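You operate a simulated robot arm through the tools that you are given. There is no shell and no other tool. Be economical: measure what you need, move in short steps, check, and stop when the job is done.

Carry out the task below with a simulated robot arm. There is one attempt and no reset: what you move stays moved.

TASK
Close the end door on the window side.
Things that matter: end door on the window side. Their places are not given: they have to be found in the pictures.

It is judged by the outcome, as a careful person would: the job done as asked, and still so three seconds after it is handed in. It fails if anything else is knocked over, pushed out of place, dropped, spilled or broken.

THE ROBOT
A 7-joint arm with a two-finger parallel gripper, fixed in place. Base frame: the origin is at the foot of the arm, x ahead of it, y to its left, z up. Lengths are in mm, angles in rad, forces in N, time in s.
With the tool pointing down near the work surface it reaches from about 240 to 680 mm from the base axis. Its first joint turns from -1.152 to 1.152 rad. Payload 1.57 kg.
Tool frame: the origin (TCP) lies between the finger pads and is the grasp point; the fingertips stand 30 mm ahead of it; z points along the fingers, y is the line along which they close. The gripper opens to 110 mm. The fingers are 24 mm wide and 12 mm thick; the gripper's body (48 by 112 mm) begins 78 mm behind the TCP.
Orientation is that of the tool frame in the base frame, as a unit quaternion [x, y, z, w]. With the fingers straight down and closing along the base's y, the tool's x points along the base's -x, its y along +y and its z along -z.

THE INTERFACE
- The arm moves only by the tool drive_tool. Its argument "plan" is a list of rows, each a list of 7 numbers: the finger opening in mm, from 0 to 110, then the shift along the tool's x, y, z in units of 500 mm (1.0 is 500 mm), then the turn, a rotation vector about the tool's x, y, z in units of 90 degrees (1.0 is 90 degrees). In form: [[grip, dx, dy, dz, rx, ry, rz], ...]. A call has 1 to 20 rows; each row is the pose to reach, as a shift and turn from the pose commanded when the call began, along the tool's axes at that moment. A call with a number of a shift or a turn outside -1 to 1 is refused whole. A row lasts 0.2 s, in which the tool goes at most 50 mm and 0.15 rad; a call with a longer step from one row to the next is refused whole, and so is a gripper value outside its range. A pose out of reach is approached as far as the arm can. The call stops where the force on the tool passes 40 N (or 10 N more than at its start, if that is more) or the arm is blocked; 0.2 s more then pass. The fingers move at their own pace (about 108 mm/s each) and stop on an object; they squeeze with about 35 N. The grip force told is the motor's: it shows also when the fingers shut on nothing. Time passes only in rows, and 0.2 s behind the last, so rows that repeat a pose let the fingers close. It gives the time, the measured TCP pose, the force on the tool (base axes), the opening and the grip force at its end, in the units of the frame above (readings bear some noise), and new pictures: "pictures" is both (left out), scene, wrist or none.
- Cameras (640 x 400 px; columns grow to the right, rows downward): "scene" is fixed at [134.5, -397.3, 1369.7]; the picture's right is [0.94, -0.35, 0.00], its down [-0.30, -0.81, -0.51] and it looks along [0.18, 0.47, -0.86] (base axes); focal length 354 px, centre (320, 200). "wrist" rides on the gripper at [-36, 0, -80] in the tool frame; the picture's right is [0.00, -1.00, 0.00], its down [0.97, 0.00, -0.24] and it looks along [0.24, 0.00, 0.97] (tool axes); focal length 218 px, centre (320, 200).
- locate(camera, pixels): there is no depth. For up to 12 entries [column, row, z] of the newest picture of that camera ("zoom" is the newest enlarged one), the place [x, y] in the base frame at which the ray of that pixel passes the height z, good to about 2 mm. No time passes.
- zoom(camera, box): a new picture of the part [left, top, right, bottom] of that camera's present view, enlarged. No time passes.
- job_done(): hands the job in; it is judged then, once.

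Work in short steps. Measure before you move; look again where a grasp or a placing could have gone wrong, and mend it. You have 60 turns and 120 pictures in all, the two below and enlarged ones among them. Open the gripper and draw the arm clear of the work before you hand the job in, unless the task says otherwise; then end with one line.

The tools are called after ">>>" as name(argument=value, ...) on one line, values as JSON. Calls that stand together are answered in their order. drive_tool: Moves the arm, as the interface text tells. Its arguments: {"type":"object","properties":{"plan":{"type":"array","items":{"type":"array","items":{"type":"number"}}},"pictures":{"type":"string","enum":["both","scene","wrist","none"]}},"required":["plan"]} The other tools are called the same way: locate (camera, pixels) gives the place at which the rays of pixels pass given heights; zoom (camera, box) takes an enlarged picture of a part of a camera's view; job_done () hands the job in.

At the start:

```text
t: 0.0
eef_pos: [423.6, -56.2, 909.3]
orientation: [0.0, 1.0, 0.0, 0.0]
force: [-0.5, -0.1, 1.3]
opening: 110.0
grasp_force: 0.1
```

scene: 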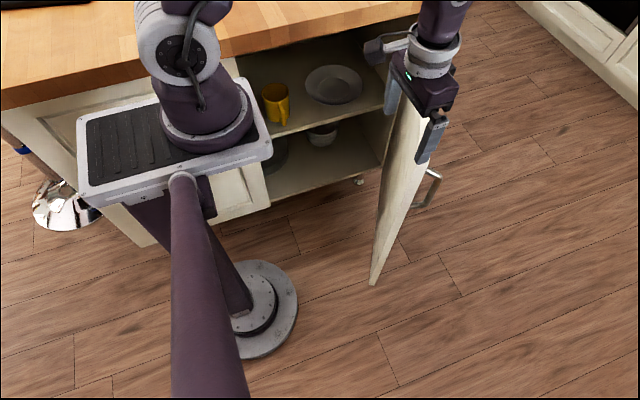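
wrist: 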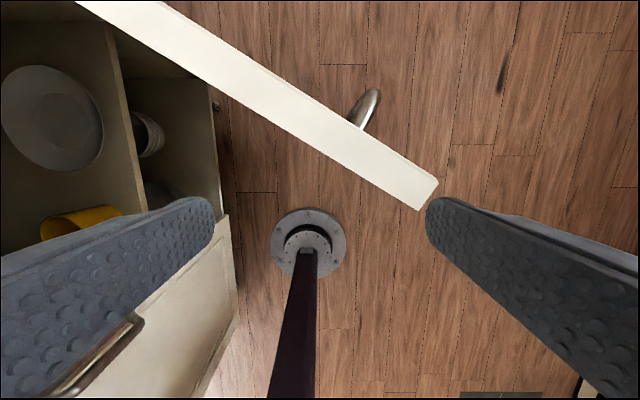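

The scene shows an open door at about (400,180), and something unclear at the far left, around (20,150). I'll zoom in on both before choosing.

>>> zoom(camera="scene", box=[0, 80, 240, 260])

>>> zoom(camera="scene", box=[230, 0, 550, 300])

>>> locate(camera="wrist", pixels=[[438, 182, 668], [420, 209, 668], [438, 182, 700], [420, 209, 700], [80, 0, 700], [165, 0, 700], [438, 182, 600], [80, 0, 600]])

>>> locate(camera="scene", pixels=[[420, 10, 668], [230, 55, 668], [0, 108, 668], [432, 115, 650], [432, 115, 600], [372, 283, 0], [372, 283, 100], [372, 283, 200], [268, 207, 100], [390, 40, 668]])

```text
2.22 times, centred on (120, 170) of scene
```

zoom: 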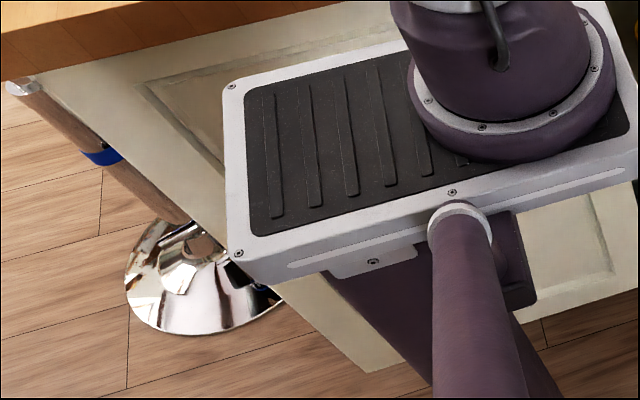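

```text
1.33 times, centred on (390, 150) of scene
```

zoom: 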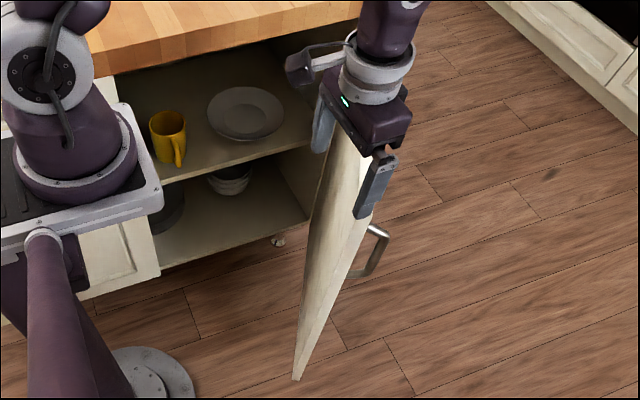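

```text
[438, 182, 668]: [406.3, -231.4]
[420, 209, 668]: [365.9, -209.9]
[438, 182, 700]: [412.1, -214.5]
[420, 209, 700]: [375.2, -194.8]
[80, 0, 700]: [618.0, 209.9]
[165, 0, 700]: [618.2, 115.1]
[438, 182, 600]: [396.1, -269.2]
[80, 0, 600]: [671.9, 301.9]
```

```text
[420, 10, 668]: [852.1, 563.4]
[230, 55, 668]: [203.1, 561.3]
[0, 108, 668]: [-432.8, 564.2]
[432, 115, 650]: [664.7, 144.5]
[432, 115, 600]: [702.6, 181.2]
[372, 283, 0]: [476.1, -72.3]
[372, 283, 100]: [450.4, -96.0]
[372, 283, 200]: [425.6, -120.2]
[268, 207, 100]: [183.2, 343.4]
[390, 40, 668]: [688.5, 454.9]
```

The open door is the right-hand one, hinged on +x, with its free corner near (415,-130) and its top at about z≈836. I'll rise, shift to the door's outer (+x) side, close the fingers and look again.

>>> drive_tool(plan=[[110, 0, 0, -0.06, 0, 0, 0], [60, -0.06, -0.02, -0.12, 0, 0, 0], [0, -0.14, -0.05, -0.12, 0, 0, 0], [0, -0.22, -0.1, -0.12, 0, 0, 0], [0, -0.22, -0.1, -0.12, 0, 0, 0]])

```text
t: 1.2
eef_pos: [532.9, -104.7, 967.5]
orientation: [0.0, 1.0, 0.001, 0.0]
force: [0.7, -0.1, 0.4]
opening: 0.1
grasp_force: 21.4
```

scene: 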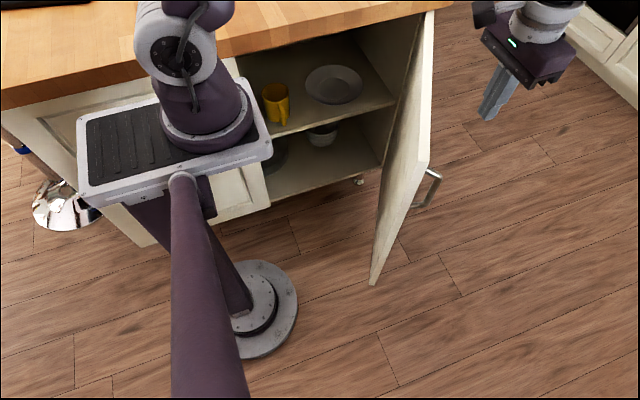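
wrist: 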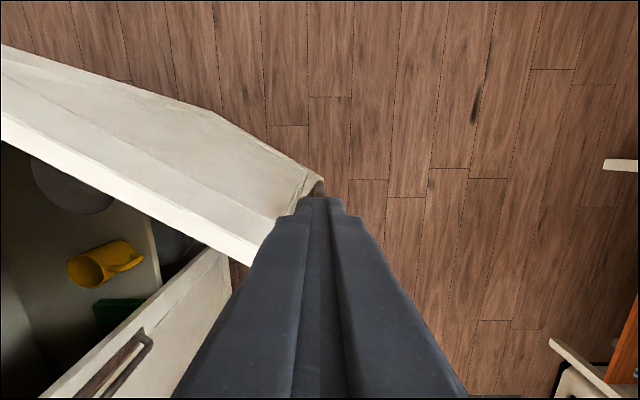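

The door is now unobstructed. I'll zoom in to get its corners accurately.

>>> zoom(camera="scene", box=[340, 0, 500, 100])

>>> zoom(camera="scene", box=[320, 100, 480, 300])

>>> zoom(camera="wrist", box=[0, 40, 360, 290])

```text
4.00 times, centred on (420, 50) of scene
```

zoom: 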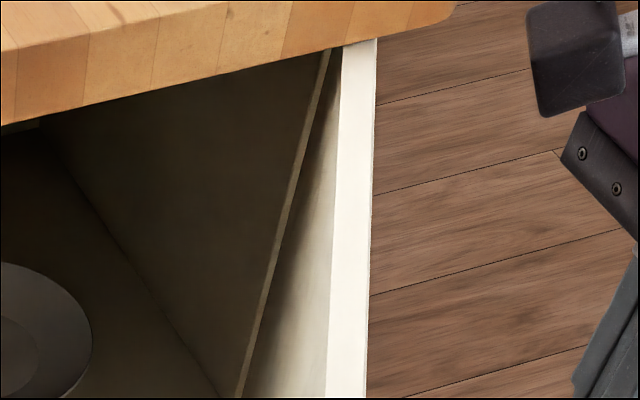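

```text
2.00 times, centred on (400, 200) of scene
```

zoom: 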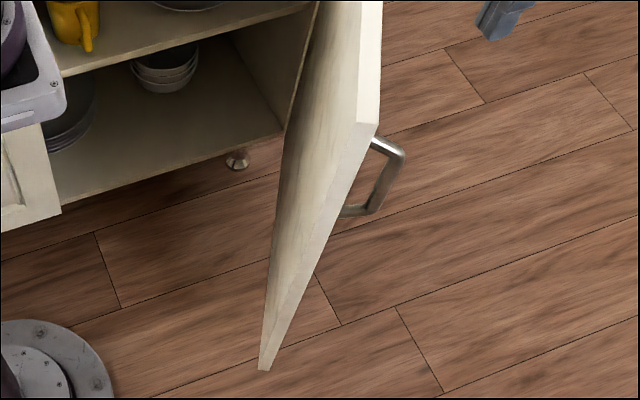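

```text
1.60 times, centred on (180, 165) of wrist
```

zoom: 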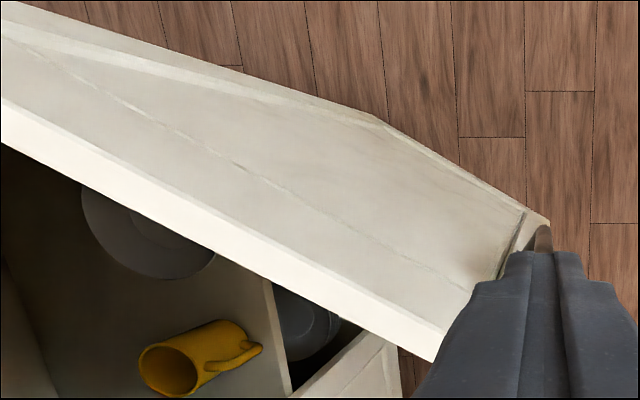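

>>> locate(camera="scene", pixels=[[417.5, 161, 836], [429, 167.5, 836], [417.5, 161, 800], [429, 167.5, 800], [426, 11.5, 836], [434, 10, 836], [426, 11.5, 800], [434, 10, 800], [371, 285, 200], [371, 285, 100], [450, 2, 900], [0, 108, 900]])

>>> locate(camera="wrist", pixels=[[0, 113, 836], [0, 113, 800], [240, 247, 836], [240, 247, 800], [270, 266, 800], [270, 266, 836]])

```text
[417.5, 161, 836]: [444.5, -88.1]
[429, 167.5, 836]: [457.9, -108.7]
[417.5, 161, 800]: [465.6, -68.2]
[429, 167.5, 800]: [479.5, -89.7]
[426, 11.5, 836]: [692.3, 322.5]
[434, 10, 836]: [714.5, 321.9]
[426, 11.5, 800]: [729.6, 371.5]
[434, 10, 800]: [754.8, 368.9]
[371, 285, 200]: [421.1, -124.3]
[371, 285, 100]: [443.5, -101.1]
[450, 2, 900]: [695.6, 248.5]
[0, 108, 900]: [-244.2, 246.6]
```

```text
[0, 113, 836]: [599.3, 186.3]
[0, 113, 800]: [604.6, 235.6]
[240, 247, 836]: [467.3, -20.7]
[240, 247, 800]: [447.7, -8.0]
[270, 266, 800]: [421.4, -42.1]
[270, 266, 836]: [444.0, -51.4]
```

The fits now give the door's top at z≈873, its inner free corner at about (425,-110) and its hinge near (680,310). It stands about 59° open, and the counter overhangs the face by roughly 28 mm. I'll turn the tool so its x faces the door, then tilt the fingertips forward.

>>> drive_tool(plan=[[0, -0.013, 0.018, 0, 0, 0, 0.07], [0, -0.026, 0.037, 0, 0, 0, 0.14], [0, -0.039, 0.055, 0, 0, 0, 0.21], [0, -0.052, 0.074, 0, 0, 0, 0.28], [0, -0.064, 0.092, 0, 0, 0, 0.345]], pictures="none")

>>> drive_tool(plan=[[0, 0, 0, 0, 0, 0.08, 0], [0, 0, 0, 0, 0, 0.16, 0], [0, 0, 0, 0, 0, 0.24, 0], [0, 0, 0, 0, 0, 0.32, 0], [0, 0, 0, 0, 0, 0.39, 0], [0, 0, 0, 0, 0, 0.39, 0]])

```text
t: 2.4
eef_pos: [565.2, -58.2, 967.9]
orientation: [0.269, 0.963, 0.0, -0.001]
force: [-0.1, -0.2, 0.3]
opening: 0.3
grasp_force: 21.6
```

```text
t: 3.8
eef_pos: [561.1, -56.2, 964.0]
orientation: [0.25, 0.92, 0.074, -0.292]
force: [-0.8, 0.5, -0.9]
opening: 0.1
grasp_force: 21.8
out of reach, approached as far as the arm can: row 5, 6
```

scene: 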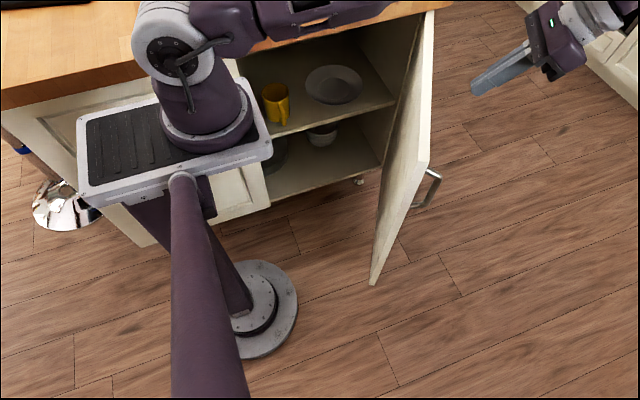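
wrist: 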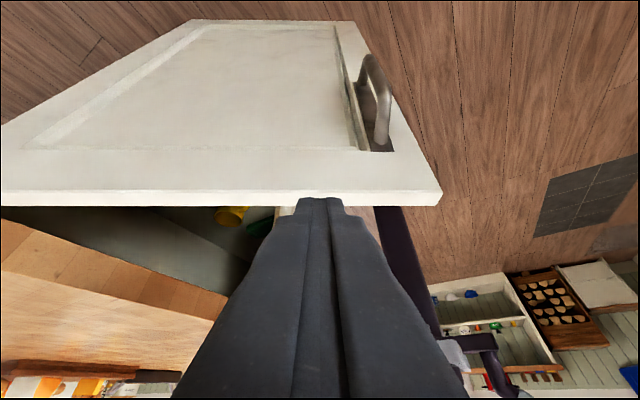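

The view is square to the door, with the handle well to the right of the fingers. Next I descend 120 mm straight down in base z, just outside the face.

>>> drive_tool(plan=[[0, -0.034, 0, 0.049, 0, 0, 0], [0, -0.069, 0, 0.098, 0, 0, 0], [0, -0.103, 0, 0.147, 0, 0, 0], [0, -0.138, 0, 0.197, 0, 0, 0]])

```text
t: 4.8
eef_pos: [560.0, -56.0, 844.8]
orientation: [0.255, 0.919, 0.081, -0.29]
force: [0.0, 0.1, -0.5]
opening: 0.0
grasp_force: 21.7
```

scene: 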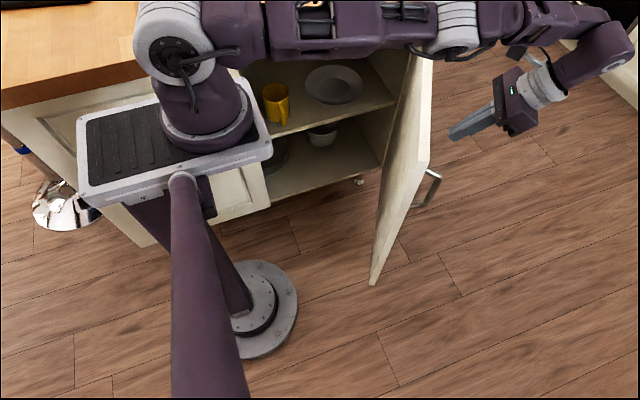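
wrist: 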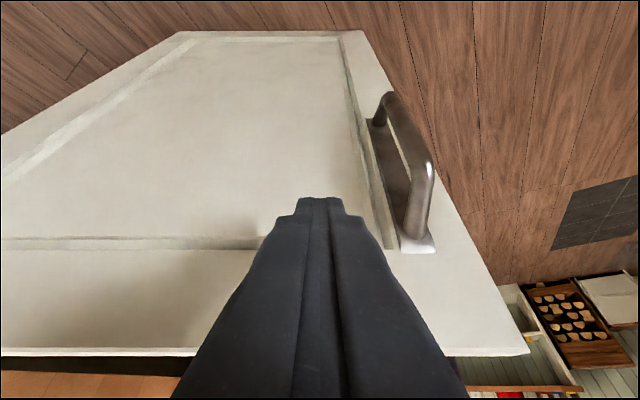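

The fingertips are just outside the face, about 375 mm from the hinge. I'll push along the hinge arc through the first 24°.

>>> drive_tool(plan=[[0, 0.0344, 0, 0.0241, 0, 0, 0], [0, 0.0688, 0, 0.0482, 0, 0, 0], [0, 0.1119, -0.0044, 0.0784, -0.0255, 0, 0.0364], [0, 0.155, -0.0052, 0.1086, -0.051, 0, 0.0728], [0, 0.1982, -0.0022, 0.1389, -0.0765, 0, 0.1092], [0, 0.241, 0.0042, 0.1689, -0.102, 0, 0.1456], [0, 0.2834, 0.0144, 0.1986, -0.1276, 0, 0.182], [0, 0.325, 0.0282, 0.2278, -0.1531, 0, 0.2184]])

```text
t: 6.6
eef_pos: [396.9, 59.9, 844.9]
orientation: [0.441, 0.845, 0.139, -0.268]
force: [0.2, 0.4, -0.2]
opening: 0.0
grasp_force: 21.9
```

scene: 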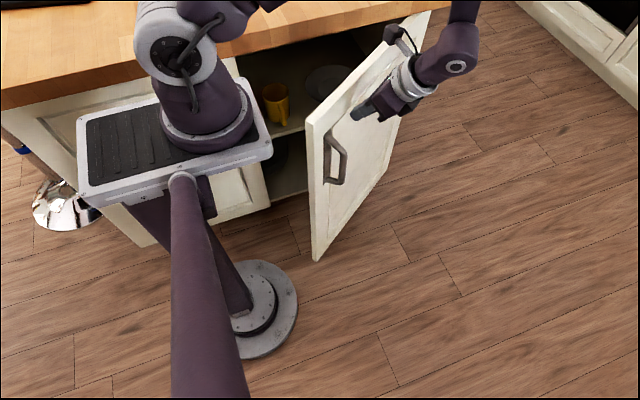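
wrist: 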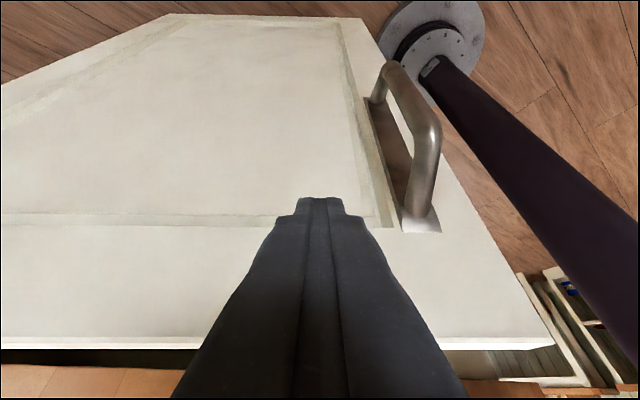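

The door follows freely and stays square to the tool, now about 35° open. I'll continue along the arc for another 24° and then check.

>>> drive_tool(plan=[[0, 0.0431, -0.0044, 0.0302, -0.0255, 0, 0.0364], [0, 0.0862, -0.0052, 0.0604, -0.051, 0, 0.0728], [0, 0.1294, -0.0022, 0.0907, -0.0765, 0, 0.1092], [0, 0.1722, 0.0042, 0.1207, -0.102, 0, 0.1456], [0, 0.2146, 0.0144, 0.1504, -0.1276, 0, 0.182], [0, 0.2562, 0.0282, 0.1795, -0.1531, 0, 0.2184]])

```text
t: 8.0
eef_pos: [318.2, 195.4, 844.7]
orientation: [0.608, 0.735, 0.191, -0.233]
force: [-0.4, -0.1, -0.5]
opening: 0.2
grasp_force: 20.8
```

scene: 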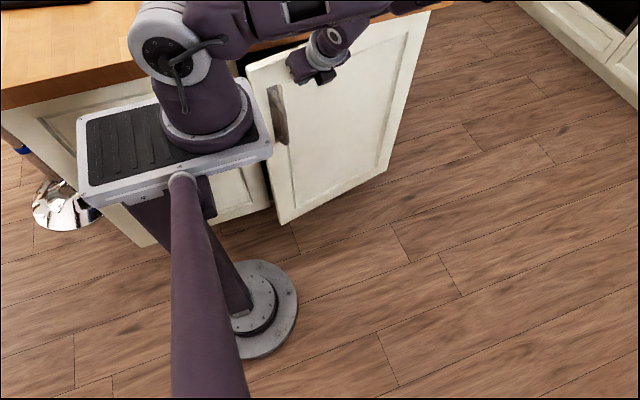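
wrist: 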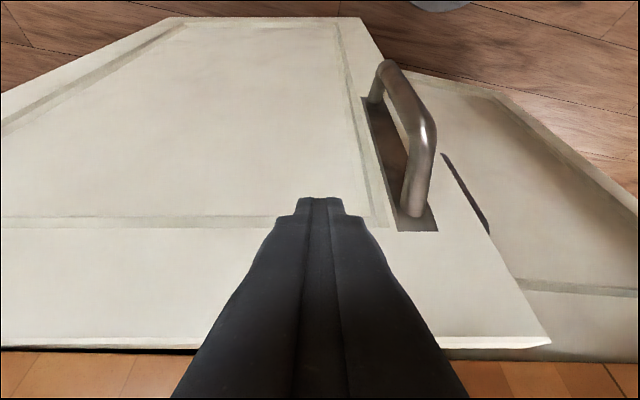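

About 11° remain. I'll close it in small steps, with the force stop guarding against the counter edge.

>>> drive_tool(plan=[[0, 0.0215, -0.0026, 0.015, -0.0128, 0, 0.0182], [0, 0.0431, -0.0044, 0.0302, -0.0255, 0, 0.0364], [0, 0.0645, -0.0052, 0.0452, -0.0383, 0, 0.0546], [0, 0.0862, -0.0052, 0.0604, -0.051, 0, 0.0728]])

```text
t: 9.0
eef_pos: [306.0, 246.9, 845.0]
orientation: [0.657, 0.691, 0.207, -0.219]
force: [0.2, -0.1, 0.5]
opening: 0.0
grasp_force: 21.4
```

scene: 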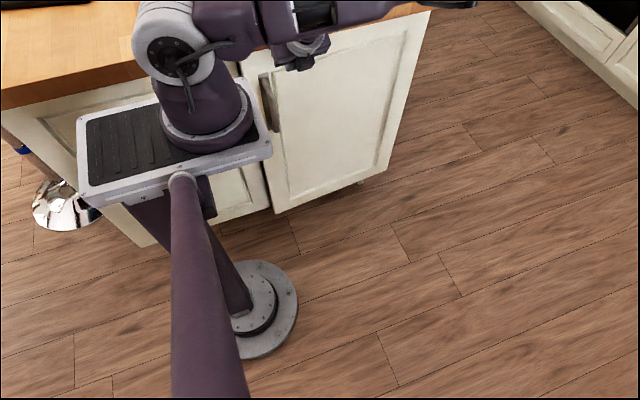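
wrist: 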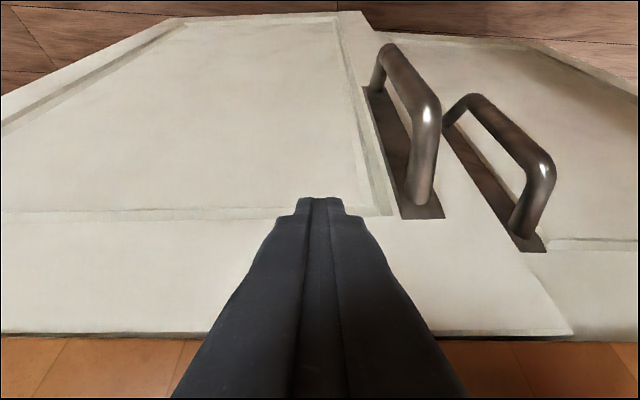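

The door still stands slightly proud of its neighbour. I'll push gently until contact stops the arm.

>>> drive_tool(plan=[[0, 0.0161, -0.0022, 0.0113, -0.0096, 0, 0.0137], [0, 0.0323, -0.0036, 0.0226, -0.0191, 0, 0.0273], [0, 0.0459, -0.0036, 0.0321, -0.0191, 0, 0.0273], [0, 0.059, -0.0036, 0.0413, -0.0191, 0, 0.0273], [0, 0.0721, -0.0036, 0.0505, -0.0191, 0, 0.0273]])

```text
t: 10.0
eef_pos: [303.0, 276.4, 842.5]
orientation: [0.679, 0.673, 0.207, -0.209]
force: [0.1, -4.8, -3.8]
opening: 0.1
grasp_force: 21.7
stopped in row 5: the force on the tool passed its limit (the readings are from after the stop); the commanded pose is now the measured one
```

scene: 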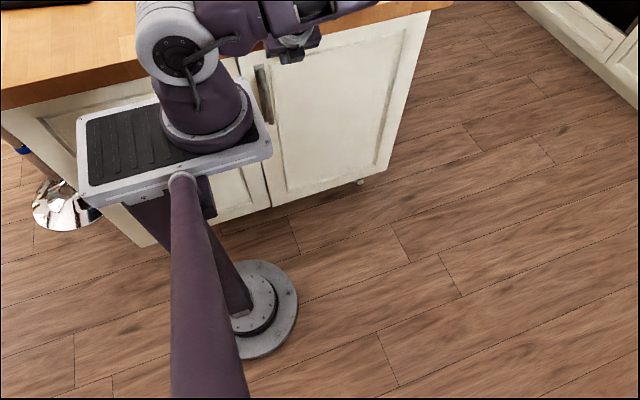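
wrist: 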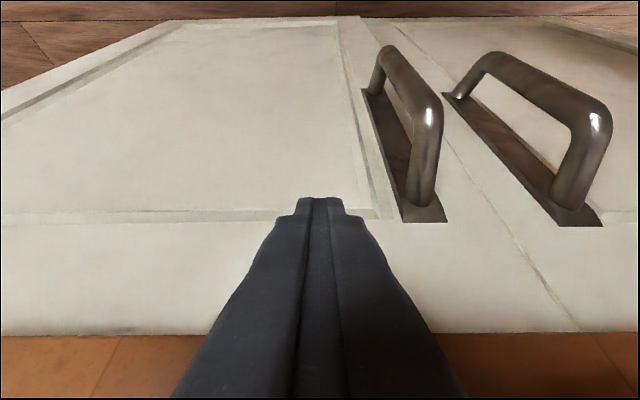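

The door looks flush with its neighbour and the arm stopped on contact. I'll back off straight away from the face and check that it stays shut.

>>> drive_tool(plan=[[0, -0.0328, 0, -0.023, 0, 0, 0], [0, -0.0656, 0, -0.046, 0, 0, 0], [0, -0.0983, 0, -0.0689, 0, 0, 0], [0, -0.131, 0, -0.092, 0, 0, 0], [0, -0.131, 0, -0.092, 0, 0, 0]])

>>> zoom(camera="scene", box=[220, 20, 440, 240])

>>> zoom(camera="wrist", box=[300, 0, 640, 360])

```text
t: 11.2
eef_pos: [302.7, 195.6, 842.4]
orientation: [0.678, 0.673, 0.209, -0.209]
force: [0.6, 0.2, 0.2]
opening: 0.0
grasp_force: 21.7
```

scene: 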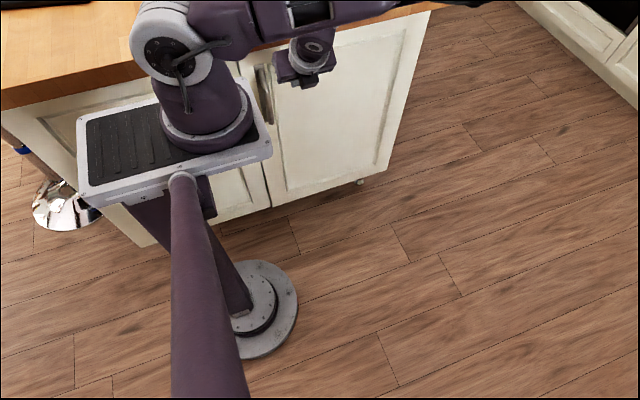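
wrist: 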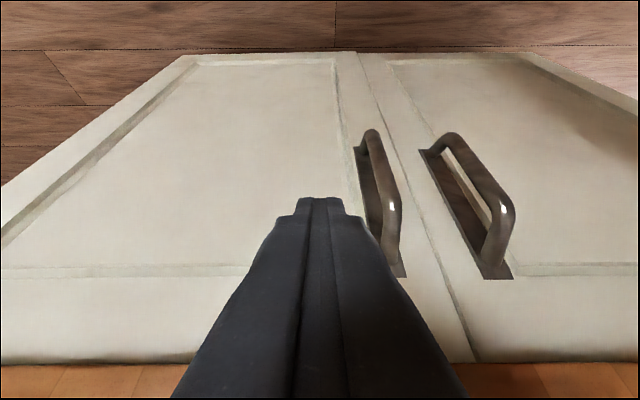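

```text
1.82 times, centred on (330, 130) of scene
```

zoom: 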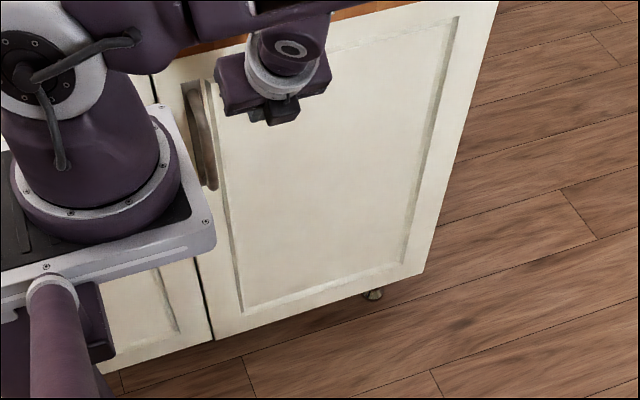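

```text
1.11 times, centred on (470, 180) of wrist
```

zoom: 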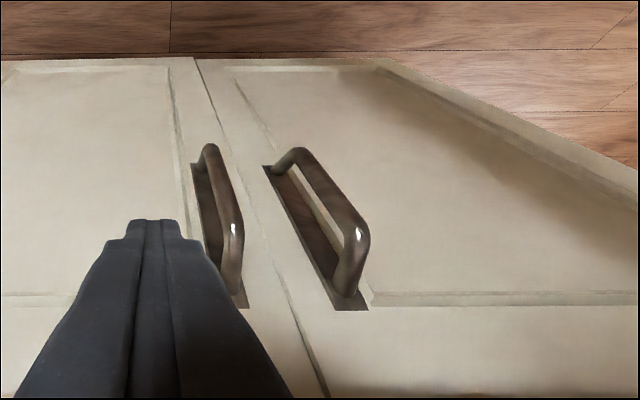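

The doors are flush top and bottom and the seam is even. I'll back off a bit more, open the gripper and look once more.

>>> drive_tool(plan=[[30, -0.04, 0, -0.06, 0, 0, 0], [80, -0.06, 0, -0.12, 0, 0, 0], [110, -0.06, 0, -0.18, 0, 0, 0], [110, -0.06, 0, -0.22, 0, 0, 0], [110, -0.06, 0, -0.22, 0, 0, 0], [110, -0.06, 0, -0.22, 0, 0, 0], [110, -0.06, 0, -0.22, 0, 0, 0]])

```text
t: 12.8
eef_pos: [301.0, 110.4, 918.0]
orientation: [0.678, 0.673, 0.208, -0.209]
force: [-0.3, 0.1, -0.6]
opening: 110.1
grasp_force: 0.0
```

scene: 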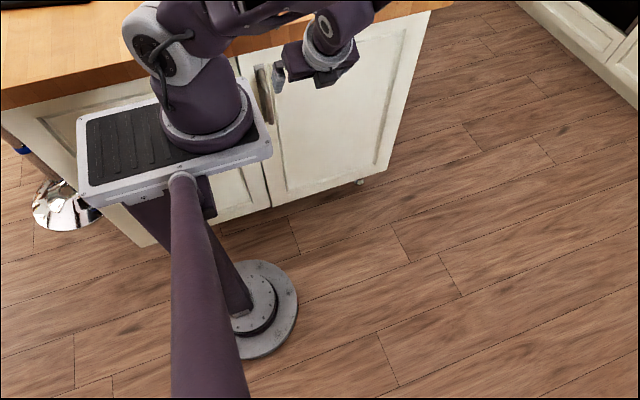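
wrist: 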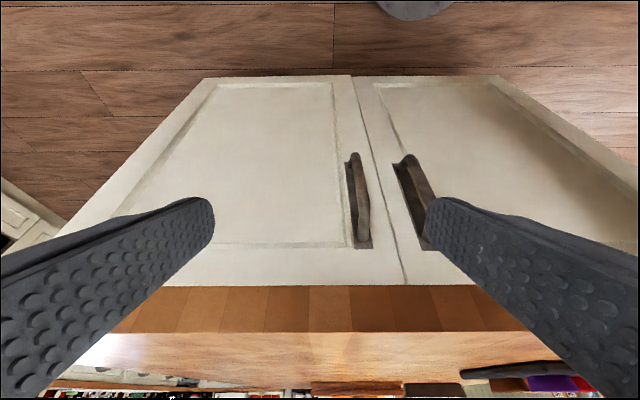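

The door has stayed shut, flush with its neighbour, and the arm is clear, so I'm handing in.

>>> job_done()

```text
The job is handed in.
```

I closed the right-hand end door, and it stayed shut and flush with its neighbour after the arm backed away. No window was visible, so I took this to be the window-side door because it was the only one I saw open.
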